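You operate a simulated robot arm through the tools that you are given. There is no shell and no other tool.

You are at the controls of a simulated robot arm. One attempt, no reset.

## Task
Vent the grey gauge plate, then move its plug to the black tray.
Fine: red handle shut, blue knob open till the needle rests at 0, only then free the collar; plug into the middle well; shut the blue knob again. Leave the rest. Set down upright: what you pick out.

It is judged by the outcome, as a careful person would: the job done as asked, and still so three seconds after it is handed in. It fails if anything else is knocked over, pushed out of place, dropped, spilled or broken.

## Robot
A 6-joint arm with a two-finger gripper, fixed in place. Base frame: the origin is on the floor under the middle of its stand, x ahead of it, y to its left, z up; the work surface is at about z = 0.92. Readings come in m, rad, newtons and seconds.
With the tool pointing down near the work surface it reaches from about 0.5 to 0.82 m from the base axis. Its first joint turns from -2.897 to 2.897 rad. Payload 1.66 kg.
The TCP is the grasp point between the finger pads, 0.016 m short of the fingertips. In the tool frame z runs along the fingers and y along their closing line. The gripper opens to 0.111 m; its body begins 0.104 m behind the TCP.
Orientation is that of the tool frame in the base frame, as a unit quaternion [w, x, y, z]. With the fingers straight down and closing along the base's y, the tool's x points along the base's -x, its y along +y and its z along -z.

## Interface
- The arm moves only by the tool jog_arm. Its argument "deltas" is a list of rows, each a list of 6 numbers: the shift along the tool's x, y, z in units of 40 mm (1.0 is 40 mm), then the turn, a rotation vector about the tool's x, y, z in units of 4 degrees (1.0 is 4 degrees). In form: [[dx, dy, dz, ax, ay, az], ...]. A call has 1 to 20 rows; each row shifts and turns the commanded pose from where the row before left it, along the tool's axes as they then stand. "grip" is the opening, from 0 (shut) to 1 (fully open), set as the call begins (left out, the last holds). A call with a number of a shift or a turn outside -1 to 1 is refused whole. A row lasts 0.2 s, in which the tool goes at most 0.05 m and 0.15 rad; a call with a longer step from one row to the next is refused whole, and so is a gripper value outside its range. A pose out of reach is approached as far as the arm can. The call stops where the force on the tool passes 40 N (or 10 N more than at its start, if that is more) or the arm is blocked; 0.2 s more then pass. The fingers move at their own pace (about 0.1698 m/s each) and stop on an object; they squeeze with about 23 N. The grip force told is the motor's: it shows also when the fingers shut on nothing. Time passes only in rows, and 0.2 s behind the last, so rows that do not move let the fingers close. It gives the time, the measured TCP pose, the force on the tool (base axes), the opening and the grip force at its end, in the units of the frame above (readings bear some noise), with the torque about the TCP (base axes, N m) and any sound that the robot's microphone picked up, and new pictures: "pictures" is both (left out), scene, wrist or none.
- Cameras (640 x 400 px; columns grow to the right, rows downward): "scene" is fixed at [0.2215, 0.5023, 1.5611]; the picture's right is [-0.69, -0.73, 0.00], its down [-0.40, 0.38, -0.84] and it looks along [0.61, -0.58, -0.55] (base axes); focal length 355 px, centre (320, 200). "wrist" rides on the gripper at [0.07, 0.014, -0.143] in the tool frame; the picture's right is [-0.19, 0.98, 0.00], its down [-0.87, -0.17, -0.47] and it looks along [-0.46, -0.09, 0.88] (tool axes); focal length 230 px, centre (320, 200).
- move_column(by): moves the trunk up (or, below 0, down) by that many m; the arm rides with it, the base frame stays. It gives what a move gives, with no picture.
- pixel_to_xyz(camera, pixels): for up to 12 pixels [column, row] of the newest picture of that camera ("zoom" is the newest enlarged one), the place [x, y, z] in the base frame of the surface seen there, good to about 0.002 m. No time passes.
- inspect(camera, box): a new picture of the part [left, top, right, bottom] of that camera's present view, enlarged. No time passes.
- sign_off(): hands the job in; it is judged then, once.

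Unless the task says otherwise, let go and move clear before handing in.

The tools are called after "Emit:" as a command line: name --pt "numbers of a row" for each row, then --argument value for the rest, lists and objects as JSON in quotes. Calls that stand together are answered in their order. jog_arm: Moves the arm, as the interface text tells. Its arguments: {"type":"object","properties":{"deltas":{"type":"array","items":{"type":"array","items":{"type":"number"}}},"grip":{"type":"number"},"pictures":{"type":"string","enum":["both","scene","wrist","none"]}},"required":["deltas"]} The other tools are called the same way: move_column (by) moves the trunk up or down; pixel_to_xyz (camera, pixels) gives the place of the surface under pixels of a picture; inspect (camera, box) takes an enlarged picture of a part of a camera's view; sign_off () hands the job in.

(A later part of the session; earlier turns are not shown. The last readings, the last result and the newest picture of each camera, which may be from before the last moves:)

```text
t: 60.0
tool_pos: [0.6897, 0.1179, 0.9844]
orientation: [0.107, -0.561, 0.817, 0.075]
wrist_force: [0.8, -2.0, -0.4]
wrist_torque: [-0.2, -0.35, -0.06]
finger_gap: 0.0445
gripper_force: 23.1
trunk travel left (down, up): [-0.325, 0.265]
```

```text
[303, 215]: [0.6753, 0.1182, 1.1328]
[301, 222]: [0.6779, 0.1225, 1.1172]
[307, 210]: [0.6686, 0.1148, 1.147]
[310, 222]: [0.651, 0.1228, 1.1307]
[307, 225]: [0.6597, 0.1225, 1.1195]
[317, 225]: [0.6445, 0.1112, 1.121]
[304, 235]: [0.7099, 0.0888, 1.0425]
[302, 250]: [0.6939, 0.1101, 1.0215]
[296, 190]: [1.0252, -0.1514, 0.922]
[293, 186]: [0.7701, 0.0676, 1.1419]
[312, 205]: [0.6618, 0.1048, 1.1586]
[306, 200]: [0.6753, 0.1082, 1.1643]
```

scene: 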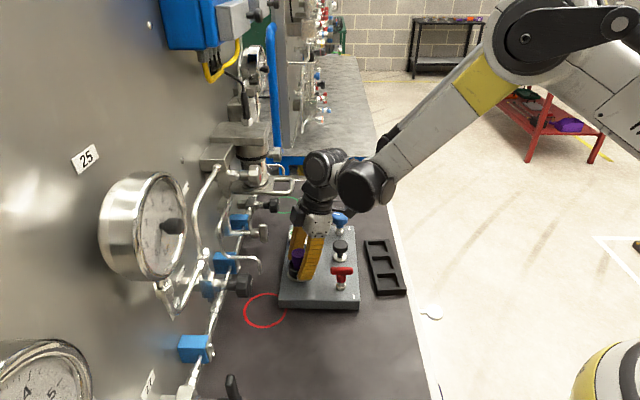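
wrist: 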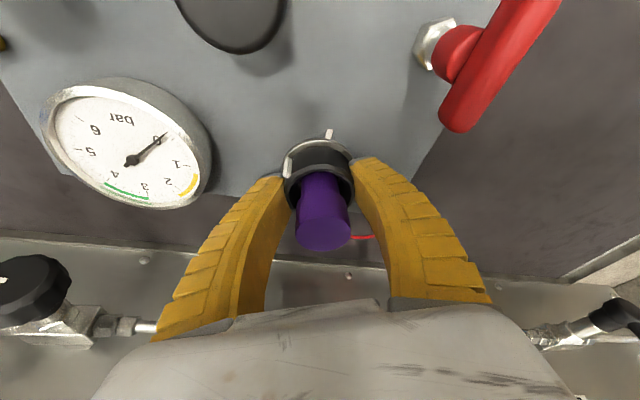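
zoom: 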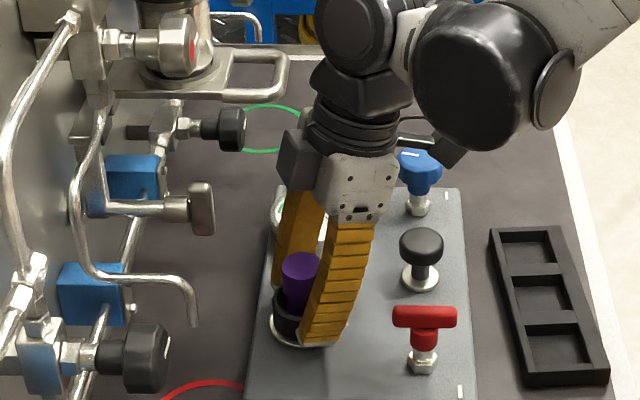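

The strain is gone and I compute about 20 mm between the gripper body and the loop. I'll turn 12° more in small steps, watching for contact or a stop.

Emit:
jog_arm --pt "0 0 0 -0.2588 0 -0.966" --pt "0 0 0 -0.2588 0 -0.966" --pt "0 0 0 -0.2588 0 -0.966" --pt "0 0 0 0 0 0" --pictures "both"

Emit:
inspect --camera "wrist" --box '[235, 115, 415, 260]'

Emit:
inspect --camera "scene" --box '[260, 160, 350, 300]'

```text
t: 61.0
tool_pos: [0.6915, 0.1169, 0.9841]
orientation: [0.098, -0.643, 0.754, 0.087]
wrist_force: [0.9, -2.0, 0.5]
wrist_torque: [-0.19, -0.18, -0.05]
finger_gap: 0.0442
gripper_force: 22.8
trunk travel left (down, up): [-0.325, 0.265]
```

scene: 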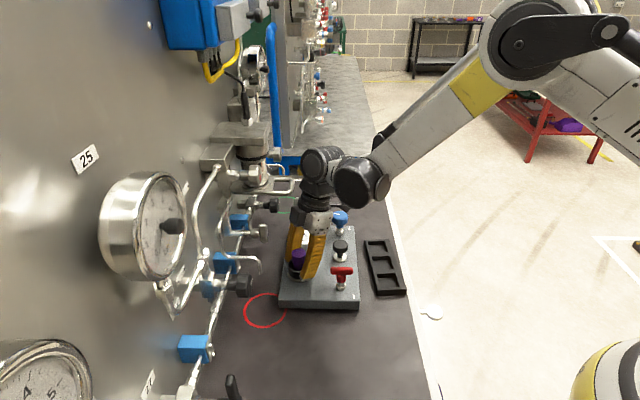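
wrist: 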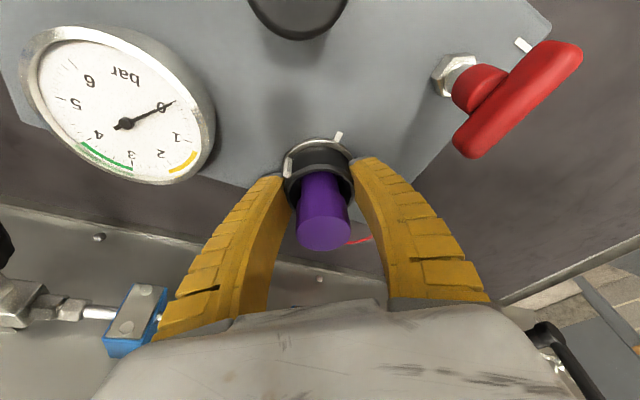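

```text
2.76 times, centred on (325, 188) of wrist
```

zoom: 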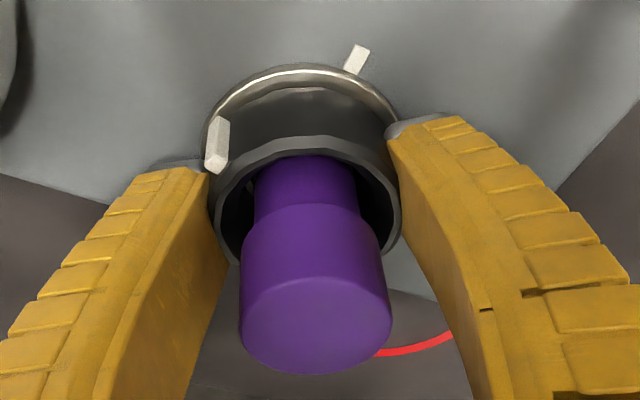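

```text
2.86 times, centred on (305, 230) of scene
```

zoom: 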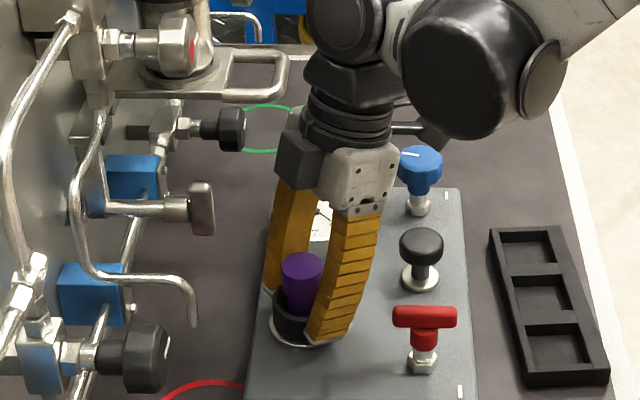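

Turned 76°, still free and with no forces, and the gauge shows 0. I'll continue to just past 90° carefully.

Emit:
jog_arm --pt "0 0 0 -0.2588 0 -0.966" --pt "0 0 0 -0.2588 0 -0.966" --pt "0 0 0 -0.2588 0 -0.966" --pt "0 0 0 -0.2588 0 -0.966" --pt "0 0 0 0 0 0" --pictures "both"

Emit:
inspect --camera "wrist" --box '[235, 115, 415, 260]'

Emit:
inspect --camera "scene" --box '[260, 160, 350, 300]'

```text
t: 62.2
tool_pos: [0.6912, 0.1174, 0.9853]
orientation: [-0.087, 0.742, -0.658, -0.098]
wrist_force: [1.6, 2.9, 3.4]
wrist_torque: [-0.11, -0.38, -0.32]
finger_gap: 0.0456
gripper_force: 22.6
trunk travel left (down, up): [-0.325, 0.265]
```

scene: 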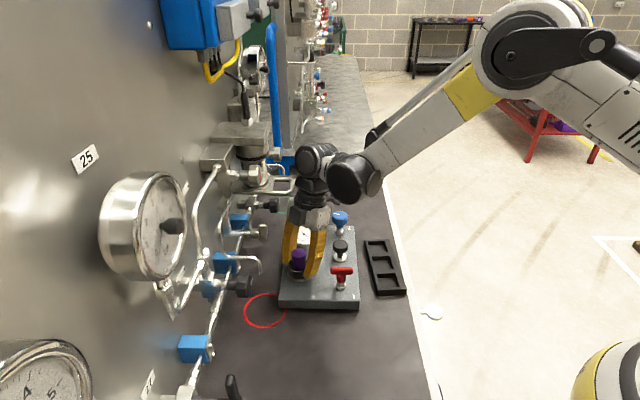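
wrist: 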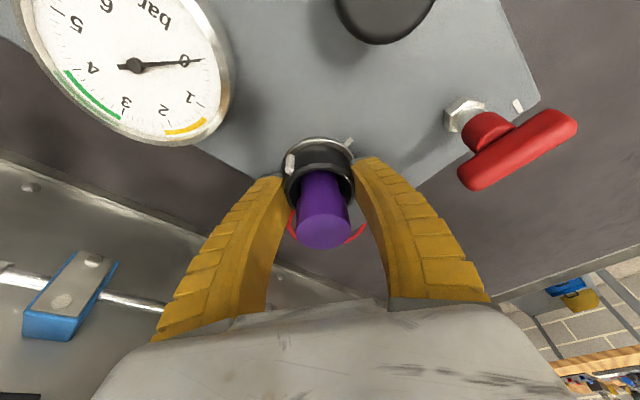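

```text
2.76 times, centred on (325, 188) of wrist
```

zoom: 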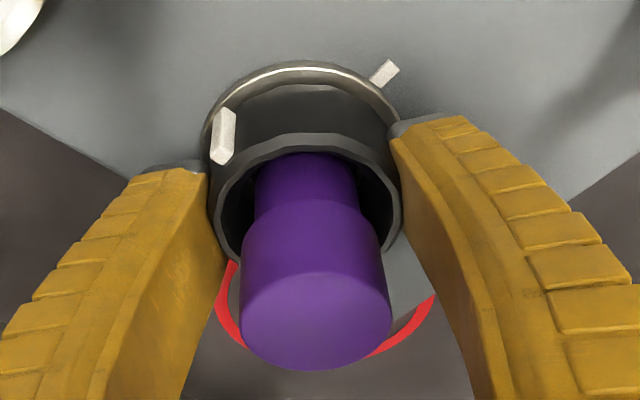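

```text
2.86 times, centred on (305, 230) of scene
```

zoom: 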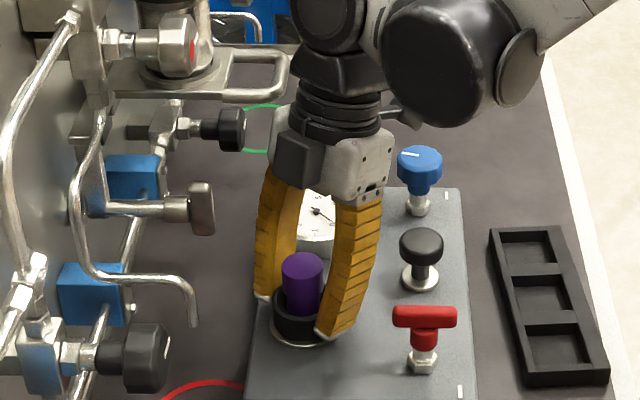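

The torque about z jumped to -0.32 N·m and the tab shifted slightly against the fingers, so the collar has reached its end stop after about a quarter turn. I'll back off 2°, open just enough to clear the collar, and lift the fingertips above it.

Emit:
jog_arm --pt "0 0 0 0.129 0 0.483" --pt "0 0 0 0 0 0" --pictures "none"

Emit:
jog_arm --pt "0 0 0 0 0 0" --pt "0 0 0 0 0 0" --pt "-0.097 0 -0.362 0 0 0" --pt "-0.097 0 -0.362 0 0 0" --pt "0 0 0 0 0 0" --grip 0.5 --pictures "both"

Emit:
inspect --camera "wrist" --box '[235, 115, 415, 260]'

Emit:
inspect --camera "scene" --box '[260, 160, 350, 300]'

```text
t: 62.8
tool_pos: [0.6915, 0.1177, 0.9861]
orientation: [-0.088, 0.73, -0.671, -0.097]
wrist_force: [0.2, 0.5, 2.9]
wrist_torque: [-0.18, -0.15, -0.03]
finger_gap: 0.0447
gripper_force: 22.7
trunk travel left (down, up): [-0.325, 0.265]
```

```text
t: 64.0
tool_pos: [0.6919, 0.1164, 1.0142]
orientation: [-0.088, 0.73, -0.671, -0.097]
wrist_force: [0.0, -0.7, 0.7]
wrist_torque: [-0.01, -0.01, -0.01]
finger_gap: 0.0577
gripper_force: 1.4
trunk travel left (down, up): [-0.325, 0.265]
```

scene: 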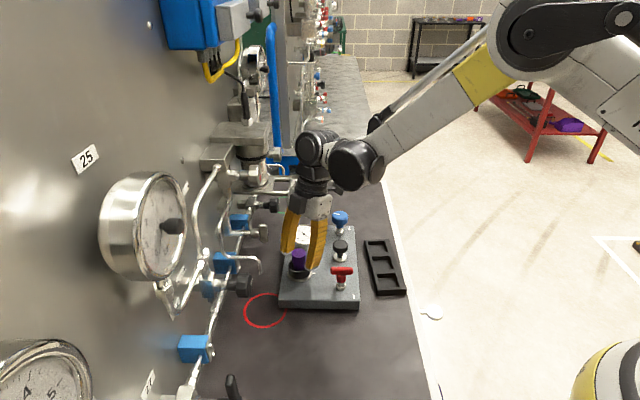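
wrist: 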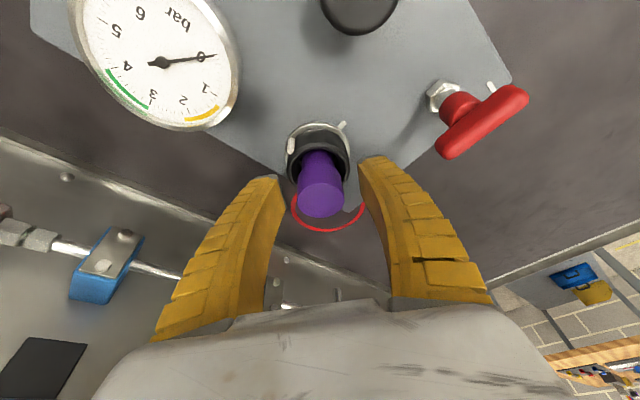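

```text
2.76 times, centred on (325, 188) of wrist
```

zoom: 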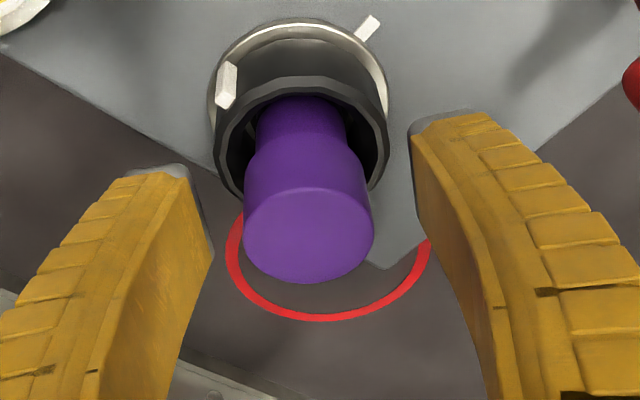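

```text
2.86 times, centred on (305, 230) of scene
```

zoom: 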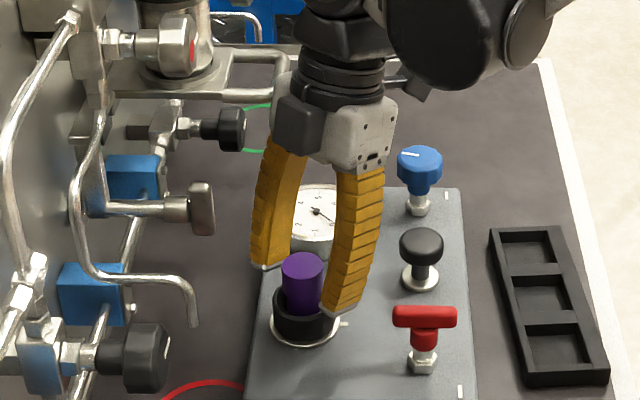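

The collar stays turned with its tab well off the mark, and the fingertips are above it around the plug. I'll swing the tool back to about -45° yaw, away from the loop, keeping the height.

Emit:
jog_arm --pt "0 0 0 0.2588 0 0.966" --pt "0 0 0 0.2588 0 0.966" --pt "0 0 0 0.2588 0 0.966" --pt "0 0 0 0.2588 0 0.966" --pt "0 0 0 0.2588 0 0.966" --pt "0 0 0 0.2588 0 0.966" --pt "0 0 0 0.2588 0 0.966" --pt "0 0 0 0.2588 0 0.966" --pt "0 0 0 0.2588 0 0.966" --pt "0 0 0 0.2588 0 0.966" --pt "0 0 0 0.2588 0 0.966" --pt "0 0 0 0.2588 0 0.966" --pt "0 0 0 0 0 0" --pictures "both"

Emit:
inspect --camera "wrist" --box '[235, 115, 415, 260]'

```text
t: 66.8
tool_pos: [0.6912, 0.1169, 1.015]
orientation: [0.12, -0.394, 0.91, 0.052]
wrist_force: [-0.2, -0.7, -0.2]
wrist_torque: [0.0, 0.02, -0.03]
finger_gap: 0.0574
gripper_force: 1.4
trunk travel left (down, up): [-0.325, 0.265]
```

scene: 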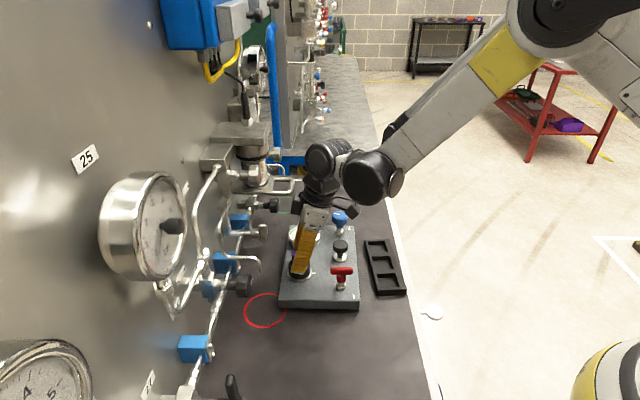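
wrist: 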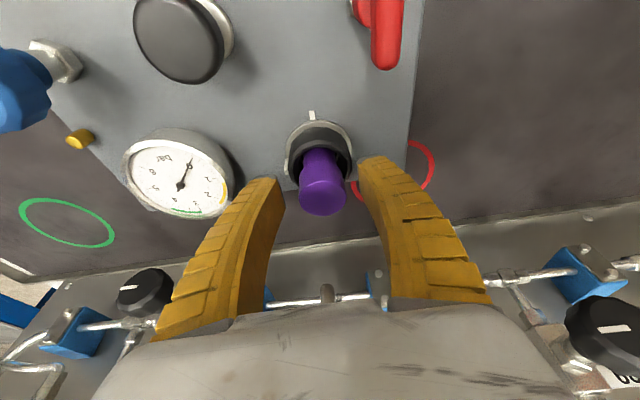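

```text
2.76 times, centred on (325, 188) of wrist
```

zoom: 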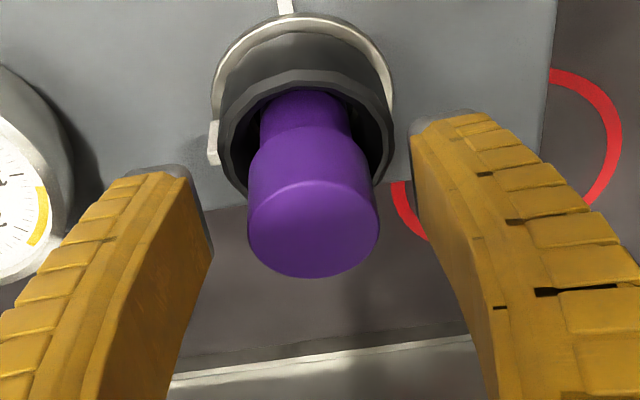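

The plug's top at (322,197) lies between the fingertips and the collar tab is a quarter turn from its mark. I'll lower 3 mm and close on the plug's head.

Emit:
jog_arm --pt "0.0194 0 0.0724 0 0 0" --pt "0 0 0 0 0 0" --pictures "none"

Emit:
jog_arm --pt "0 0 0 0 0 0" --pt "0 0 0 0 0 0" --grip 0 --pictures "wrist"

```text
t: 67.4
tool_pos: [0.6901, 0.1163, 1.0132]
orientation: [0.12, -0.394, 0.91, 0.053]
wrist_force: [0.6, -0.6, -0.2]
wrist_torque: [0.01, 0.02, -0.01]
finger_gap: 0.0578
gripper_force: 1.1
trunk travel left (down, up): [-0.325, 0.265]
```

```text
t: 68.0
tool_pos: [0.692, 0.1158, 1.013]
orientation: [0.12, -0.395, 0.909, 0.052]
wrist_force: [0.3, 0.3, 1.3]
wrist_torque: [0.02, 0.0, 0.01]
finger_gap: 0.0288
gripper_force: 23.2
trunk travel left (down, up): [-0.325, 0.265]
```

wrist: 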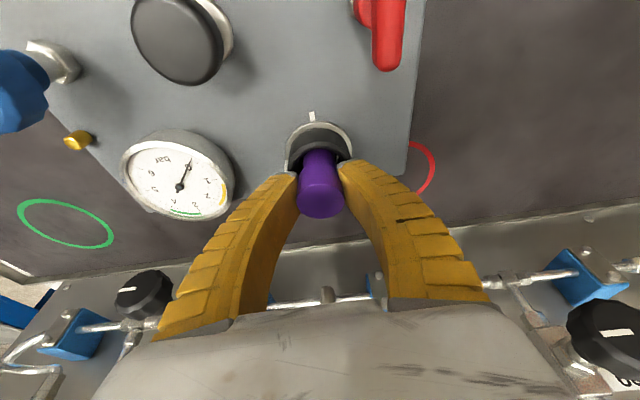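

The plug head is gripped (gap 0.029 m) with no side force. I'll lift slowly 30 mm and watch the force.

Emit:
jog_arm --pt "-0.0324 0 -0.1208 0 0 0" --pt "-0.0647 0 -0.2415 0 0 0" --pt "-0.0647 0 -0.2415 0 0 0" --pt "-0.0324 0 -0.1208 0 0 0" --pt "0 0 0 0 0 0" --pictures "both"

Emit:
inspect --camera "wrist" --box '[235, 115, 415, 260]'

Emit:
inspect --camera "scene" --box '[260, 160, 370, 310]'

```text
t: 69.2
tool_pos: [0.6907, 0.1153, 1.0422]
orientation: [0.12, -0.395, 0.909, 0.053]
wrist_force: [0.1, 1.5, 0.0]
wrist_torque: [-0.01, 0.04, -0.03]
finger_gap: 0.0003
gripper_force: 23.4
trunk travel left (down, up): [-0.325, 0.265]
```

scene: 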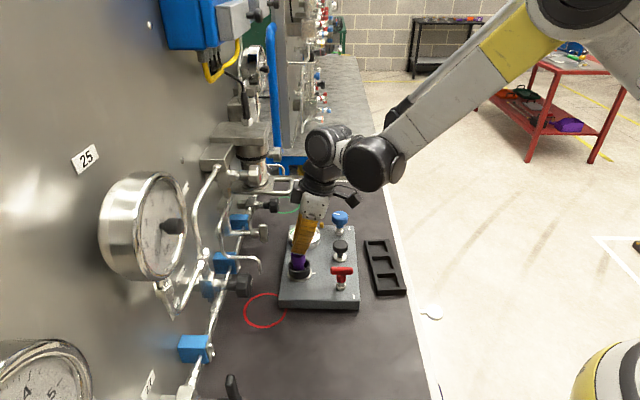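
wrist: 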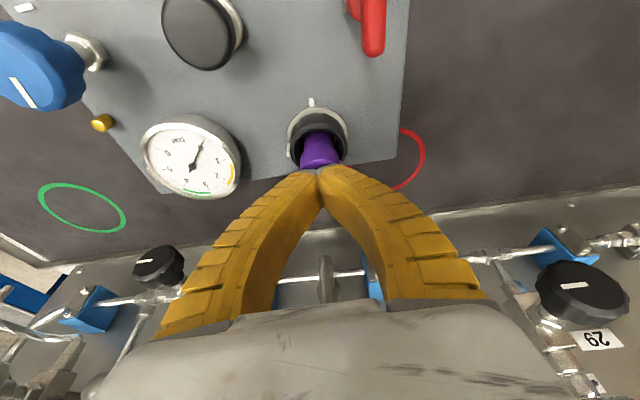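

```text
2.76 times, centred on (325, 188) of wrist
```

zoom: 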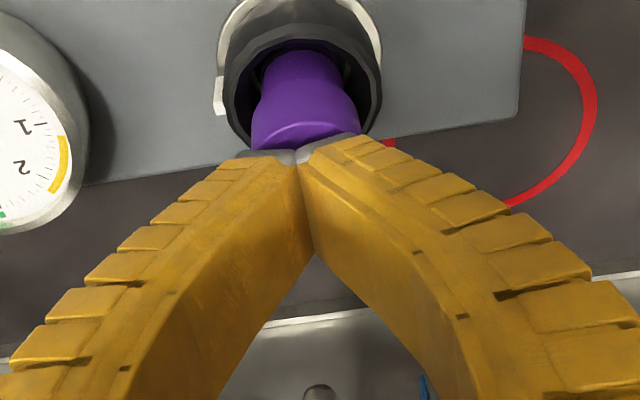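

```text
2.67 times, centred on (315, 235) of scene
```

zoom: 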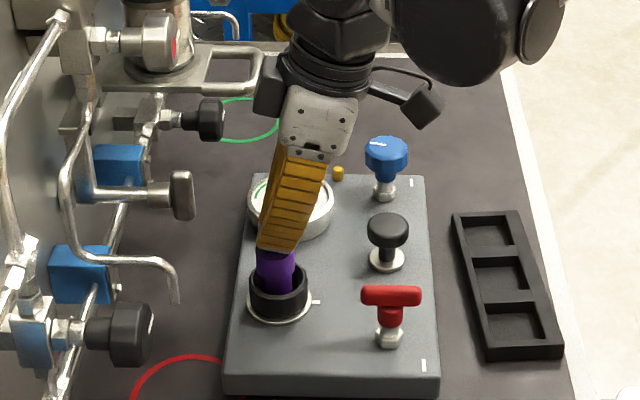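

The fingers slipped off: the gap is 0.0003 m and the plug is still in the collar at (318,152). I'll measure the plug's present height and look at the collar again before retrying.

Emit:
pixel_to_xyz --camera "scene" --pixels '[[296, 257], [300, 257], [303, 258], [299, 262], [299, 265], [300, 270], [290, 266], [310, 266]]'

Emit:
inspect --camera "scene" --box '[280, 242, 324, 284]'

Emit:
pixel_to_xyz --camera "wrist" --pixels '[[318, 160], [318, 152], [318, 145], [310, 160], [330, 158], [289, 148], [311, 101]]'

```text
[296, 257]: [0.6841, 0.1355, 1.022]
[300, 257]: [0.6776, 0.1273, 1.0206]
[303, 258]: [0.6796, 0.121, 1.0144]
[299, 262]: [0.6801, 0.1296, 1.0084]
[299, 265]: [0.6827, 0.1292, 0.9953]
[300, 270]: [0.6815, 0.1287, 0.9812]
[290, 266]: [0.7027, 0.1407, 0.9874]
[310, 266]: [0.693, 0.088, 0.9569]
```

```text
9.52 times, centred on (302, 263) of scene
```

zoom: 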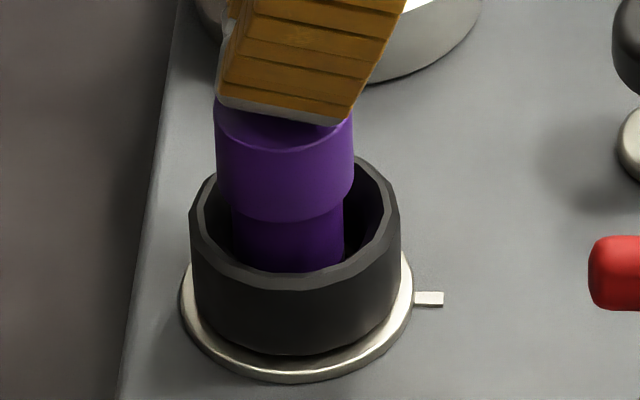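

```text
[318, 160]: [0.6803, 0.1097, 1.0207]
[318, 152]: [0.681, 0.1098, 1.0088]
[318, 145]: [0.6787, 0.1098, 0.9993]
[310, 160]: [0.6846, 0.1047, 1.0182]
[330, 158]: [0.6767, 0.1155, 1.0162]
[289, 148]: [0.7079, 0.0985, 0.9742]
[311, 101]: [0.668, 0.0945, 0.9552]
```

The plug's top is still at z≈1.021 but it has shifted about 1.5 mm sideways, so it has some play in the collar. I'll reopen, go a little deeper, regrip and pull in small steps while reading the force.

Emit:
jog_arm --pt "0 0 0 0 0 0" --pt "0 0 0 0 0 0" --pt "0.0723 0 0.27 0 0 0" --pt "0.0723 0 0.27 0 0 0" --pt "0.0723 0 0.27 0 0 0" --pt "0 0 0 0 0 0" --grip 0.48 --pictures "wrist"

Emit:
inspect --camera "wrist" --box '[235, 115, 415, 260]'

Emit:
inspect --camera "scene" --box '[275, 230, 335, 290]'

```text
t: 70.6
tool_pos: [0.6905, 0.1157, 1.0079]
orientation: [0.119, -0.394, 0.91, 0.052]
wrist_force: [0.1, -0.3, 0.1]
wrist_torque: [0.02, -0.01, -0.01]
finger_gap: 0.0554
gripper_force: 1.4
trunk travel left (down, up): [-0.325, 0.265]
```

wrist: 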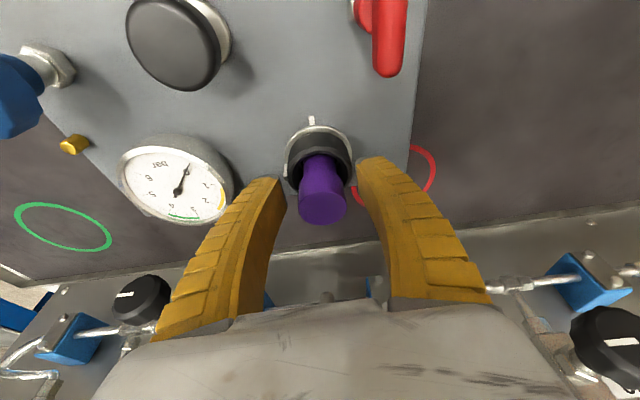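

```text
2.76 times, centred on (325, 188) of wrist
```

zoom: 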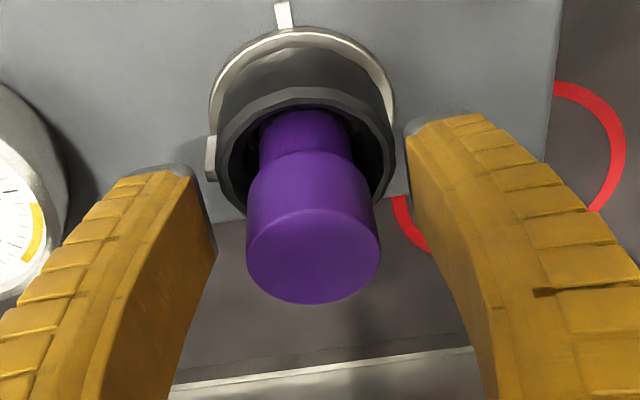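

```text
6.67 times, centred on (305, 260) of scene
```

zoom: 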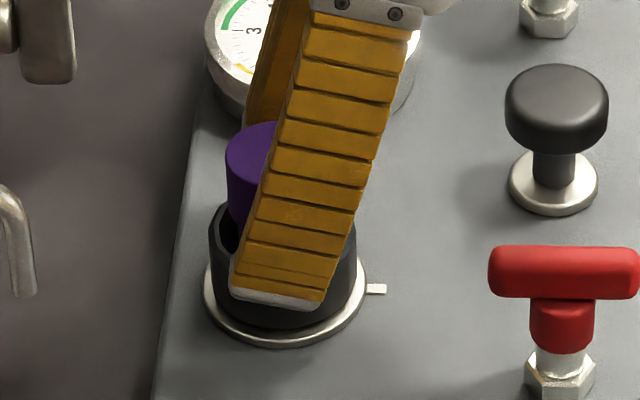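

The near finger in the scene zoom appears displaced to the right (-v) of the plug at the plug's head height. I'll measure the finger and the plug positions to check the alignment.

Emit:
pixel_to_xyz --camera "zoom" --pixels '[[240, 282], [278, 290], [315, 295], [250, 235], [295, 240], [335, 245], [275, 190], [310, 190], [345, 190], [240, 160], [260, 140], [232, 180]]'

```text
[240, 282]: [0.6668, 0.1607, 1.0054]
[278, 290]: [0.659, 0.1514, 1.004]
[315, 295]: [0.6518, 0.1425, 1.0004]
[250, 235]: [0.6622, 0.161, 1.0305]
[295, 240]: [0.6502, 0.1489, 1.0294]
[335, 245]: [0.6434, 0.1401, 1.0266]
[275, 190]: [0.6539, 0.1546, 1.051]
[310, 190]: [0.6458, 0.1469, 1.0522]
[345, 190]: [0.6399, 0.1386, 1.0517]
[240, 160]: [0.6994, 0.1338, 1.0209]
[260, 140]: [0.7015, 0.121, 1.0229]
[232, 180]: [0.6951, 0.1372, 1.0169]
```

The numbers show the finger is centred on the plug within about 2 mm, so alignment is fine. I'll close again at this deeper height and pull up in 3 mm steps.

Emit:
jog_arm --pt "0 0 0 0 0 0" --pt "0 0 0 0 0 0" --pt "0 0 0 0 0 0" --grip 0 --pictures "wrist"

Emit:
jog_arm --pt "-0.0194 0 -0.0725 0 0 0" --pictures "wrist"

```text
t: 71.4
tool_pos: [0.6909, 0.1161, 1.0087]
orientation: [0.12, -0.395, 0.909, 0.053]
wrist_force: [3.2, 2.2, 4.0]
wrist_torque: [0.13, -0.19, 0.0]
finger_gap: 0.0288
gripper_force: 23.3
trunk travel left (down, up): [-0.325, 0.265]
```

wrist: 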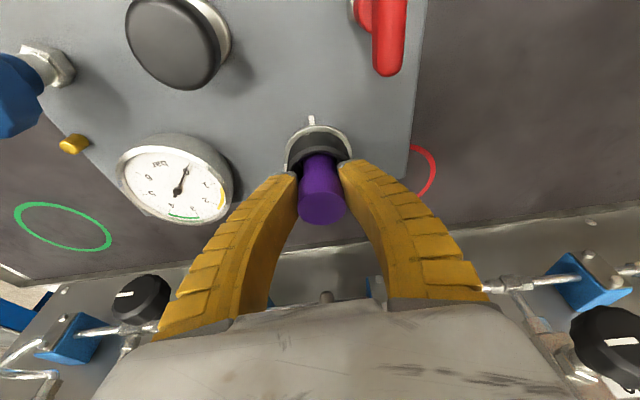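

```text
t: 71.8
tool_pos: [0.6918, 0.1165, 1.0104]
orientation: [0.119, -0.394, 0.91, 0.052]
wrist_force: [0.2, 0.1, -0.5]
wrist_torque: [0.0, -0.01, 0.03]
finger_gap: 0.0274
gripper_force: 22.1
trunk travel left (down, up): [-0.325, 0.265]
```

wrist: 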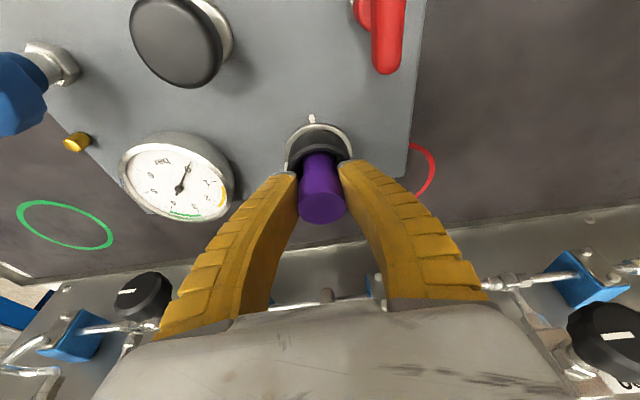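

The force stays near zero after a 3 mm pull. I'll check whether the plug is rising with the fingers, then continue in small steps.

Emit:
inspect --camera "scene" --box '[275, 230, 335, 290]'

Emit:
jog_arm --pt "-0.0324 0 -0.1208 0 0 0" --pictures "both"

Emit:
inspect --camera "scene" --box '[275, 230, 335, 290]'

Emit:
inspect --camera "wrist" --box '[235, 115, 415, 260]'

```text
6.67 times, centred on (305, 260) of scene
```

zoom: 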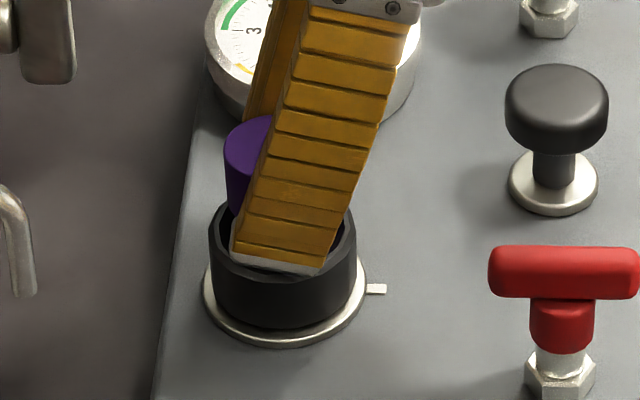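

```text
t: 72.2
tool_pos: [0.6895, 0.118, 1.0164]
orientation: [0.12, -0.395, 0.909, 0.052]
wrist_force: [-0.9, 0.1, -1.3]
wrist_torque: [0.0, 0.02, 0.0]
finger_gap: 0.0271
gripper_force: 23.2
trunk travel left (down, up): [-0.325, 0.265]
```

scene: 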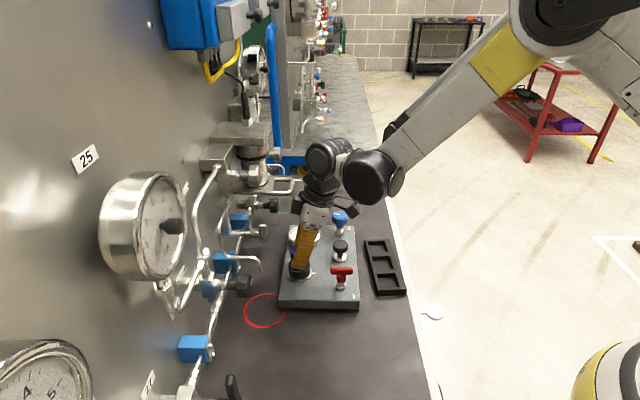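
wrist: 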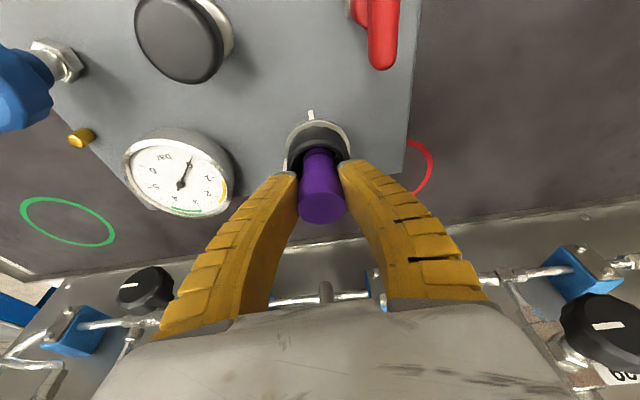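

```text
6.67 times, centred on (305, 260) of scene
```

zoom: 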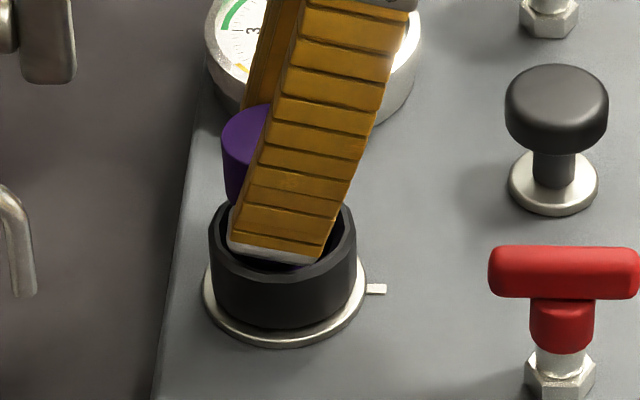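

```text
2.76 times, centred on (325, 188) of wrist
```

zoom: 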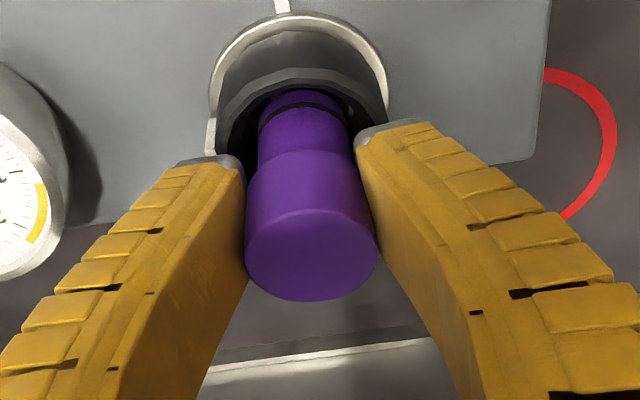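

The plug is rising with the fingers: its top moved up and a black O-ring now shows at (300,110) in the wrist zoom. I'll keep pulling slowly, 12 mm more.

Emit:
jog_arm --pt "-0.013 0 -0.0483 0 0 0" --pt "-0.013 0 -0.0483 0 0 0" --pt "-0.013 0 -0.0483 0 0 0" --pt "-0.013 0 -0.0483 0 0 0" --pt "-0.013 0 -0.0483 0 0 0" --pt "-0.013 0 -0.0483 0 0 0" --pictures "wrist"

Emit:
inspect --camera "wrist" --box '[235, 115, 415, 260]'

Emit:
inspect --camera "scene" --box '[275, 230, 335, 290]'

```text
t: 73.6
tool_pos: [0.69, 0.1166, 1.0295]
orientation: [0.119, -0.395, 0.909, 0.053]
wrist_force: [0.8, 0.3, -1.1]
wrist_torque: [0.02, 0.0, 0.01]
finger_gap: 0.0271
gripper_force: 22.9
trunk travel left (down, up): [-0.325, 0.265]
```

wrist: 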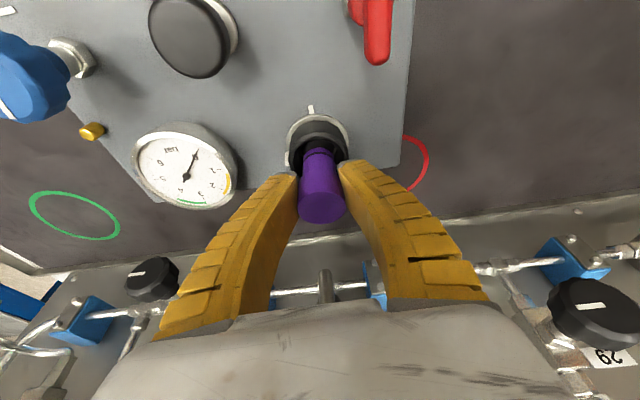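

```text
2.76 times, centred on (325, 188) of wrist
```

zoom: 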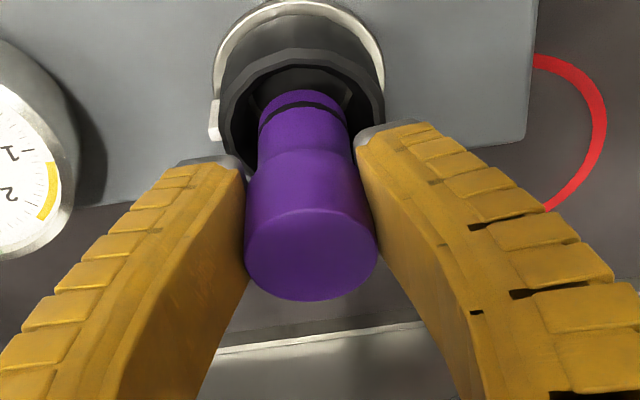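

```text
6.67 times, centred on (305, 260) of scene
```

zoom: 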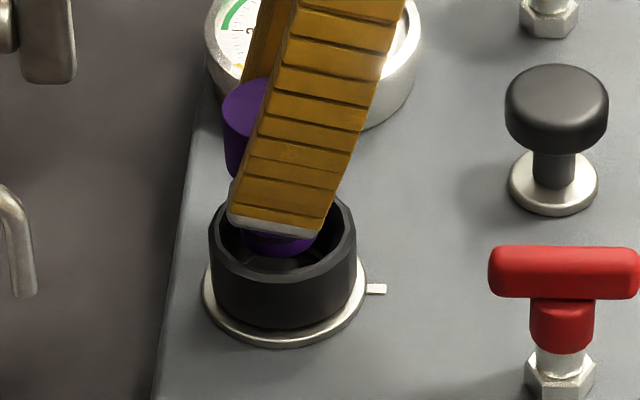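

The plug is coming out steadily and held firmly (gap 0.027 m). I'll lift it another 70 mm, gently.

Emit:
jog_arm --pt "-0.0194 0 -0.0725 0 0 0" --pt "-0.0194 0 -0.0725 0 0 0" --pt "-0.0259 0 -0.0966 0 0 0" --pt "-0.0259 0 -0.0966 0 0 0" --pt "-0.0324 0 -0.1208 0 0 0" --pt "-0.0324 0 -0.1208 0 0 0" --pt "-0.0388 0 -0.1449 0 0 0" --pt "-0.0388 0 -0.1449 0 0 0" --pt "-0.0388 0 -0.1449 0 0 0" --pt "-0.0388 0 -0.1449 0 0 0" --pt "-0.0388 0 -0.1449 0 0 0" --pt "-0.0388 0 -0.1449 0 0 0" --pt "-0.0259 0 -0.0966 0 0 0" --pt "0 0 0 0 0 0" --pictures "both"

Emit:
inspect --camera "wrist" --box '[235, 75, 415, 240]'

Emit:
inspect --camera "scene" --box '[270, 190, 350, 290]'

```text
t: 76.6
tool_pos: [0.6909, 0.116, 1.0931]
orientation: [0.12, -0.394, 0.91, 0.053]
wrist_force: [0.0, -0.1, -0.3]
wrist_torque: [0.01, -0.03, -0.03]
finger_gap: 0.0271
gripper_force: 23.3
trunk travel left (down, up): [-0.325, 0.265]
```

scene: 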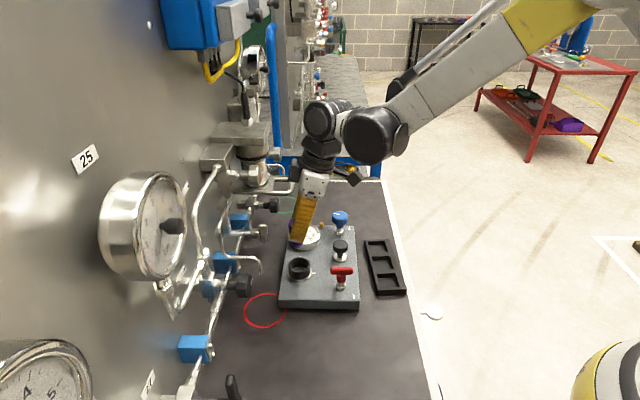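
wrist: 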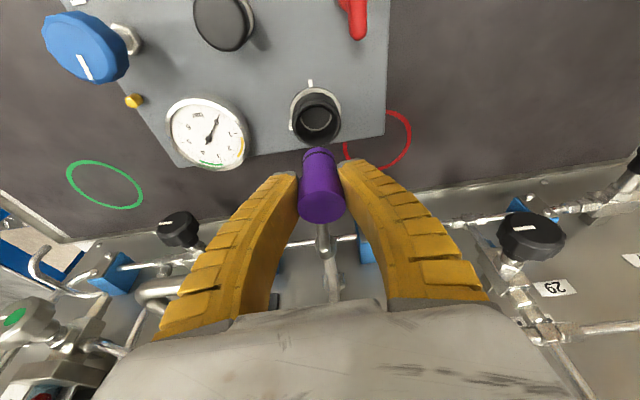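

```text
2.42 times, centred on (325, 158) of wrist
```

zoom: 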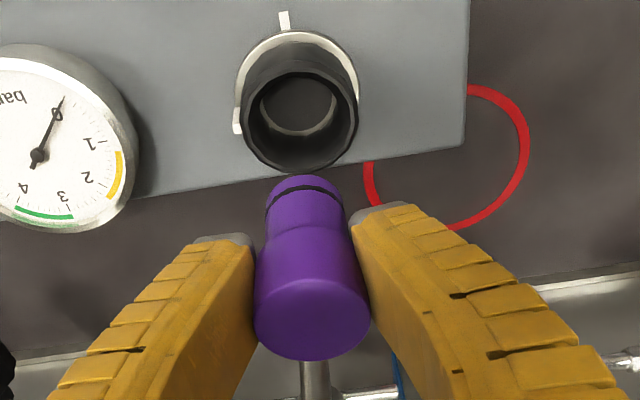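

```text
4.00 times, centred on (310, 240) of scene
```

zoom: 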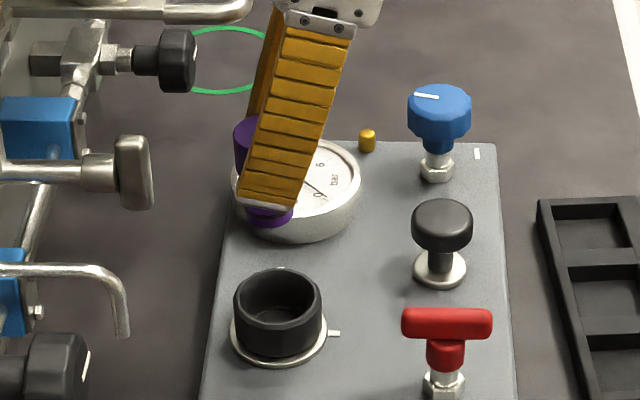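

The plug is fully out and held between the fingers, with the empty collar visible at (280,300) in the zoom. I'll measure the plug's top and bottom heights and the tray wells for the placement.

Emit:
pixel_to_xyz --camera "zoom" --pixels '[[248, 125], [243, 135], [242, 160], [240, 145], [262, 220], [270, 222], [280, 220], [255, 212], [285, 213], [270, 214]]'

Emit:
inspect --camera "scene" --box '[355, 230, 415, 305]'

Emit:
pixel_to_xyz --camera "scene" --pixels '[[376, 251], [383, 266], [389, 284], [370, 258], [376, 274], [395, 257], [400, 274], [387, 257], [392, 275], [366, 243], [386, 242], [405, 290]]'

```text
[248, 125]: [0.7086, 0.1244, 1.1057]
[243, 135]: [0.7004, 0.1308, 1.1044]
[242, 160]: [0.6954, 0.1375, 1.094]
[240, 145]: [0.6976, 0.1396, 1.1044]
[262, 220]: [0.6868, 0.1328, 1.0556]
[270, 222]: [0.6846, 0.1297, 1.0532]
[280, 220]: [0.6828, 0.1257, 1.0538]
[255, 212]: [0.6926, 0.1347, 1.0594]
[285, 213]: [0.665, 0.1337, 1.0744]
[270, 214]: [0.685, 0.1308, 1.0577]
```

```text
5.33 times, centred on (385, 268) of scene
```

zoom: 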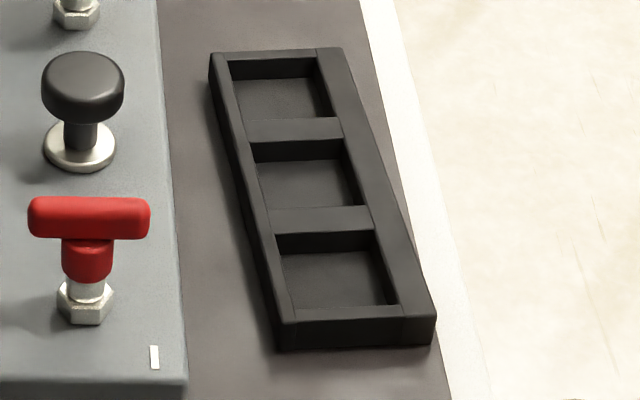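

```text
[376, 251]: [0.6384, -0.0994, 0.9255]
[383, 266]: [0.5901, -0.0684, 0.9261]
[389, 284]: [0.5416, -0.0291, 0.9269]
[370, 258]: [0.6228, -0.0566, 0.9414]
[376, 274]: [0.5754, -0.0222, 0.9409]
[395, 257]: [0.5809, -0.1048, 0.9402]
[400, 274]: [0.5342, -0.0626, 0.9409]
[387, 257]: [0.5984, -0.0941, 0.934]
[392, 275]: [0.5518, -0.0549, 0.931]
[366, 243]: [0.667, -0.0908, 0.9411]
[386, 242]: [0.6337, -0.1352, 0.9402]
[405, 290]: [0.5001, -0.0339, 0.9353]
```

The plug spans z 1.053–1.105 (bottom 40 mm below the TCP), and the tray floor is at 0.926 with its rim at 0.941. I'll raise slightly and carry the plug over the middle well at about (0.5845,-0.063), keeping the tilt so the plug stays upright.

Emit:
jog_arm --pt "-0.052 0 -0.193 0 0 0" --pt "-0.052 0 -0.193 0 0 0" --pt "0.4908 -0.1125 -0.1315 0 0 0" --pt "0.4908 -0.1125 -0.1315 0 0 0" --pt "0.4908 -0.1125 -0.1315 0 0 0" --pt "0.4908 -0.1125 -0.1315 0 0 0" --pt "0.4908 -0.1125 -0.1315 0 0 0" --pt "0.4908 -0.1125 -0.1315 0 0 0" --pt "0.4908 -0.1125 -0.1315 0 0 0" --pt "0.4908 -0.1125 -0.1315 0 0 0" --pt "0.4908 -0.1125 -0.1315 0 0 0" --pt "0.4908 -0.1125 -0.1315 0 0 0" --pt "0 0 0 0 0 0" --pictures "both"

Emit:
inspect --camera "scene" --box '[340, 180, 440, 310]'

Emit:
inspect --camera "wrist" --box '[220, 40, 420, 240]'

```text
t: 79.4
tool_pos: [0.585, -0.0645, 1.1103]
orientation: [0.119, -0.394, 0.91, 0.052]
wrist_force: [0.2, -0.7, -0.6]
wrist_torque: [-0.01, 0.0, -0.02]
finger_gap: 0.0269
gripper_force: 22.6
trunk travel left (down, up): [-0.325, 0.265]
```

scene: 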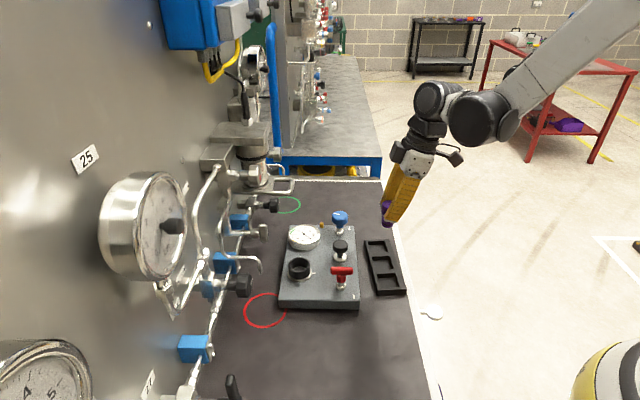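
wrist: 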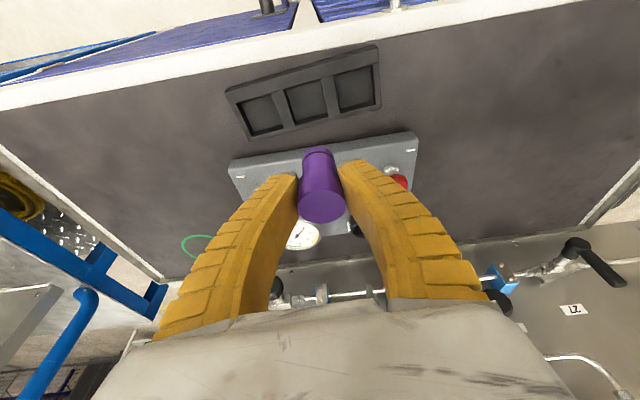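

```text
3.08 times, centred on (390, 245) of scene
```

zoom: 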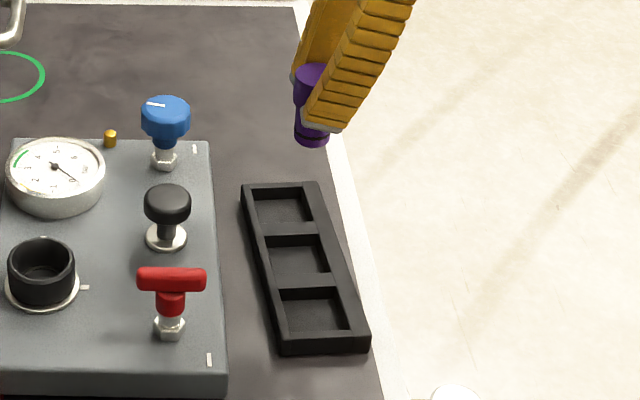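

```text
2.00 times, centred on (320, 140) of wrist
```

zoom: 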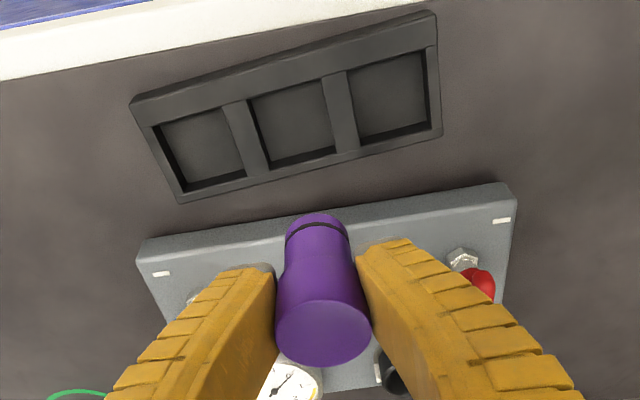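

The plug hangs upright (its lean in the picture matches perspective) above the tray. I'll measure the middle well's inner edges from both cameras for an exact target.

Emit:
pixel_to_xyz --camera "zoom" --pixels '[[248, 101], [325, 80], [336, 148], [266, 166], [240, 130], [340, 110], [132, 103], [435, 15], [440, 135], [180, 198], [292, 120], [300, 135]]'

Emit:
pixel_to_xyz --camera "scene" --pixels '[[365, 240], [390, 240], [407, 290], [378, 292], [373, 262], [394, 257], [397, 272], [378, 274], [376, 257], [392, 256], [375, 270], [383, 268]]'

```text
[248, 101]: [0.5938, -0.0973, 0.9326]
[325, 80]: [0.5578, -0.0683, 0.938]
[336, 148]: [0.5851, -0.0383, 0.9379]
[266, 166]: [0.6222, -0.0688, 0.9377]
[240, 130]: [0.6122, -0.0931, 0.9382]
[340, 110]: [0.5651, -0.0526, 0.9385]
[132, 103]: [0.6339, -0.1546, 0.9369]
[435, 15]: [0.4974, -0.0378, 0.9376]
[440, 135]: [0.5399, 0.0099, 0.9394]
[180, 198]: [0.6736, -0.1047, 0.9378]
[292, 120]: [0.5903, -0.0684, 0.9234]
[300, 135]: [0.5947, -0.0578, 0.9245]
```

```text
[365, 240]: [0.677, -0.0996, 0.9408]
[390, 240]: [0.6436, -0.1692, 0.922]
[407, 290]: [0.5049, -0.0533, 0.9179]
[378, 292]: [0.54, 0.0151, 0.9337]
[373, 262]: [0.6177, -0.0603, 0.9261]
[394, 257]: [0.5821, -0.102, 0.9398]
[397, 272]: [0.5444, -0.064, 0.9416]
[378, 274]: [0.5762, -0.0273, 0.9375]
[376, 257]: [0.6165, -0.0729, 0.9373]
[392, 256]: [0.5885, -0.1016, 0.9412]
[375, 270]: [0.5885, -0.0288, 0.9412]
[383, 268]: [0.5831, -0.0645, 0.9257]
```

The wrist view gives the middle well's centre at about (0.588,-0.0695), size 46×40 mm, rim 0.938, floor 0.924. I'll shift over it and lower the plug to just above the rim for a visual check.

Emit:
jog_arm --pt "0.065 -0.1836 -0.0175 0 0 0" --pt "0.1618 0 0.6038 0 0 0" --pt "0.1618 0 0.6038 0 0 0" --pt "0.1618 0 0.6038 0 0 0" --pt "0.1294 0 0.483 0 0 0" --pt "0.0971 0 0.3623 0 0 0" --pt "0.0647 0 0.2415 0 0 0" --pt "0 0 0 0 0 0" --pictures "both"

Emit:
inspect --camera "scene" --box '[350, 220, 430, 310]'

Emit:
inspect --camera "wrist" --box '[220, 80, 420, 240]'

```text
t: 81.2
tool_pos: [0.5912, -0.0688, 0.9852]
orientation: [0.12, -0.395, 0.909, 0.052]
wrist_force: [-0.1, -0.4, -0.6]
wrist_torque: [0.03, 0.02, 0.01]
finger_gap: 0.0269
gripper_force: 22.7
trunk travel left (down, up): [-0.325, 0.265]
```

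scene: 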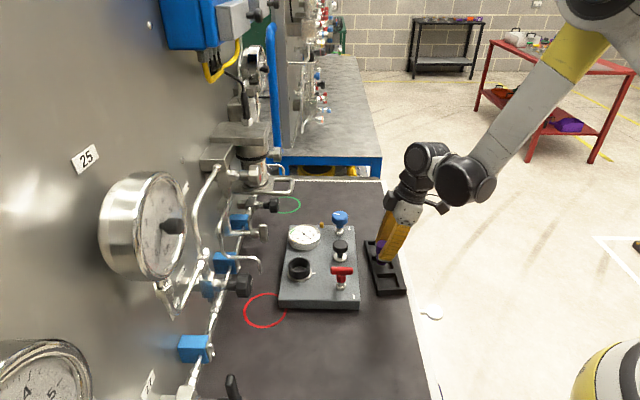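
wrist: 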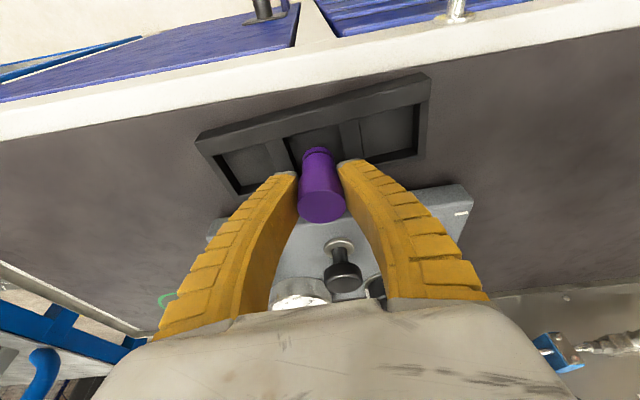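

```text
4.44 times, centred on (390, 265) of scene
```

zoom: 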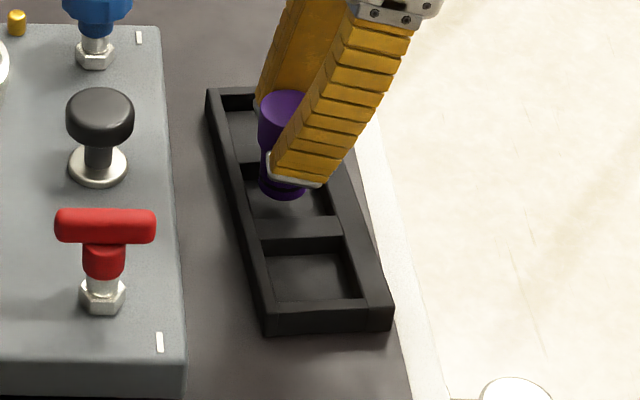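

```text
2.50 times, centred on (320, 160) of wrist
```

zoom: 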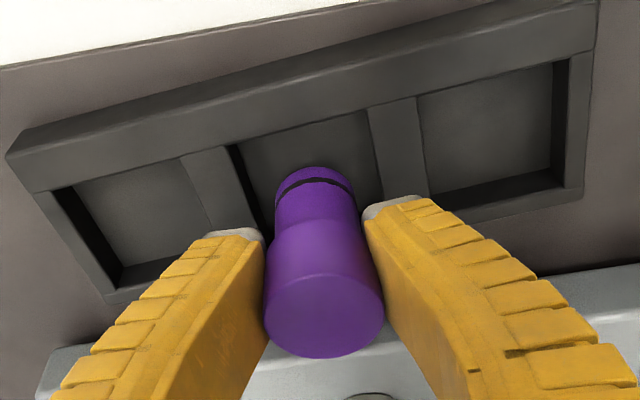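

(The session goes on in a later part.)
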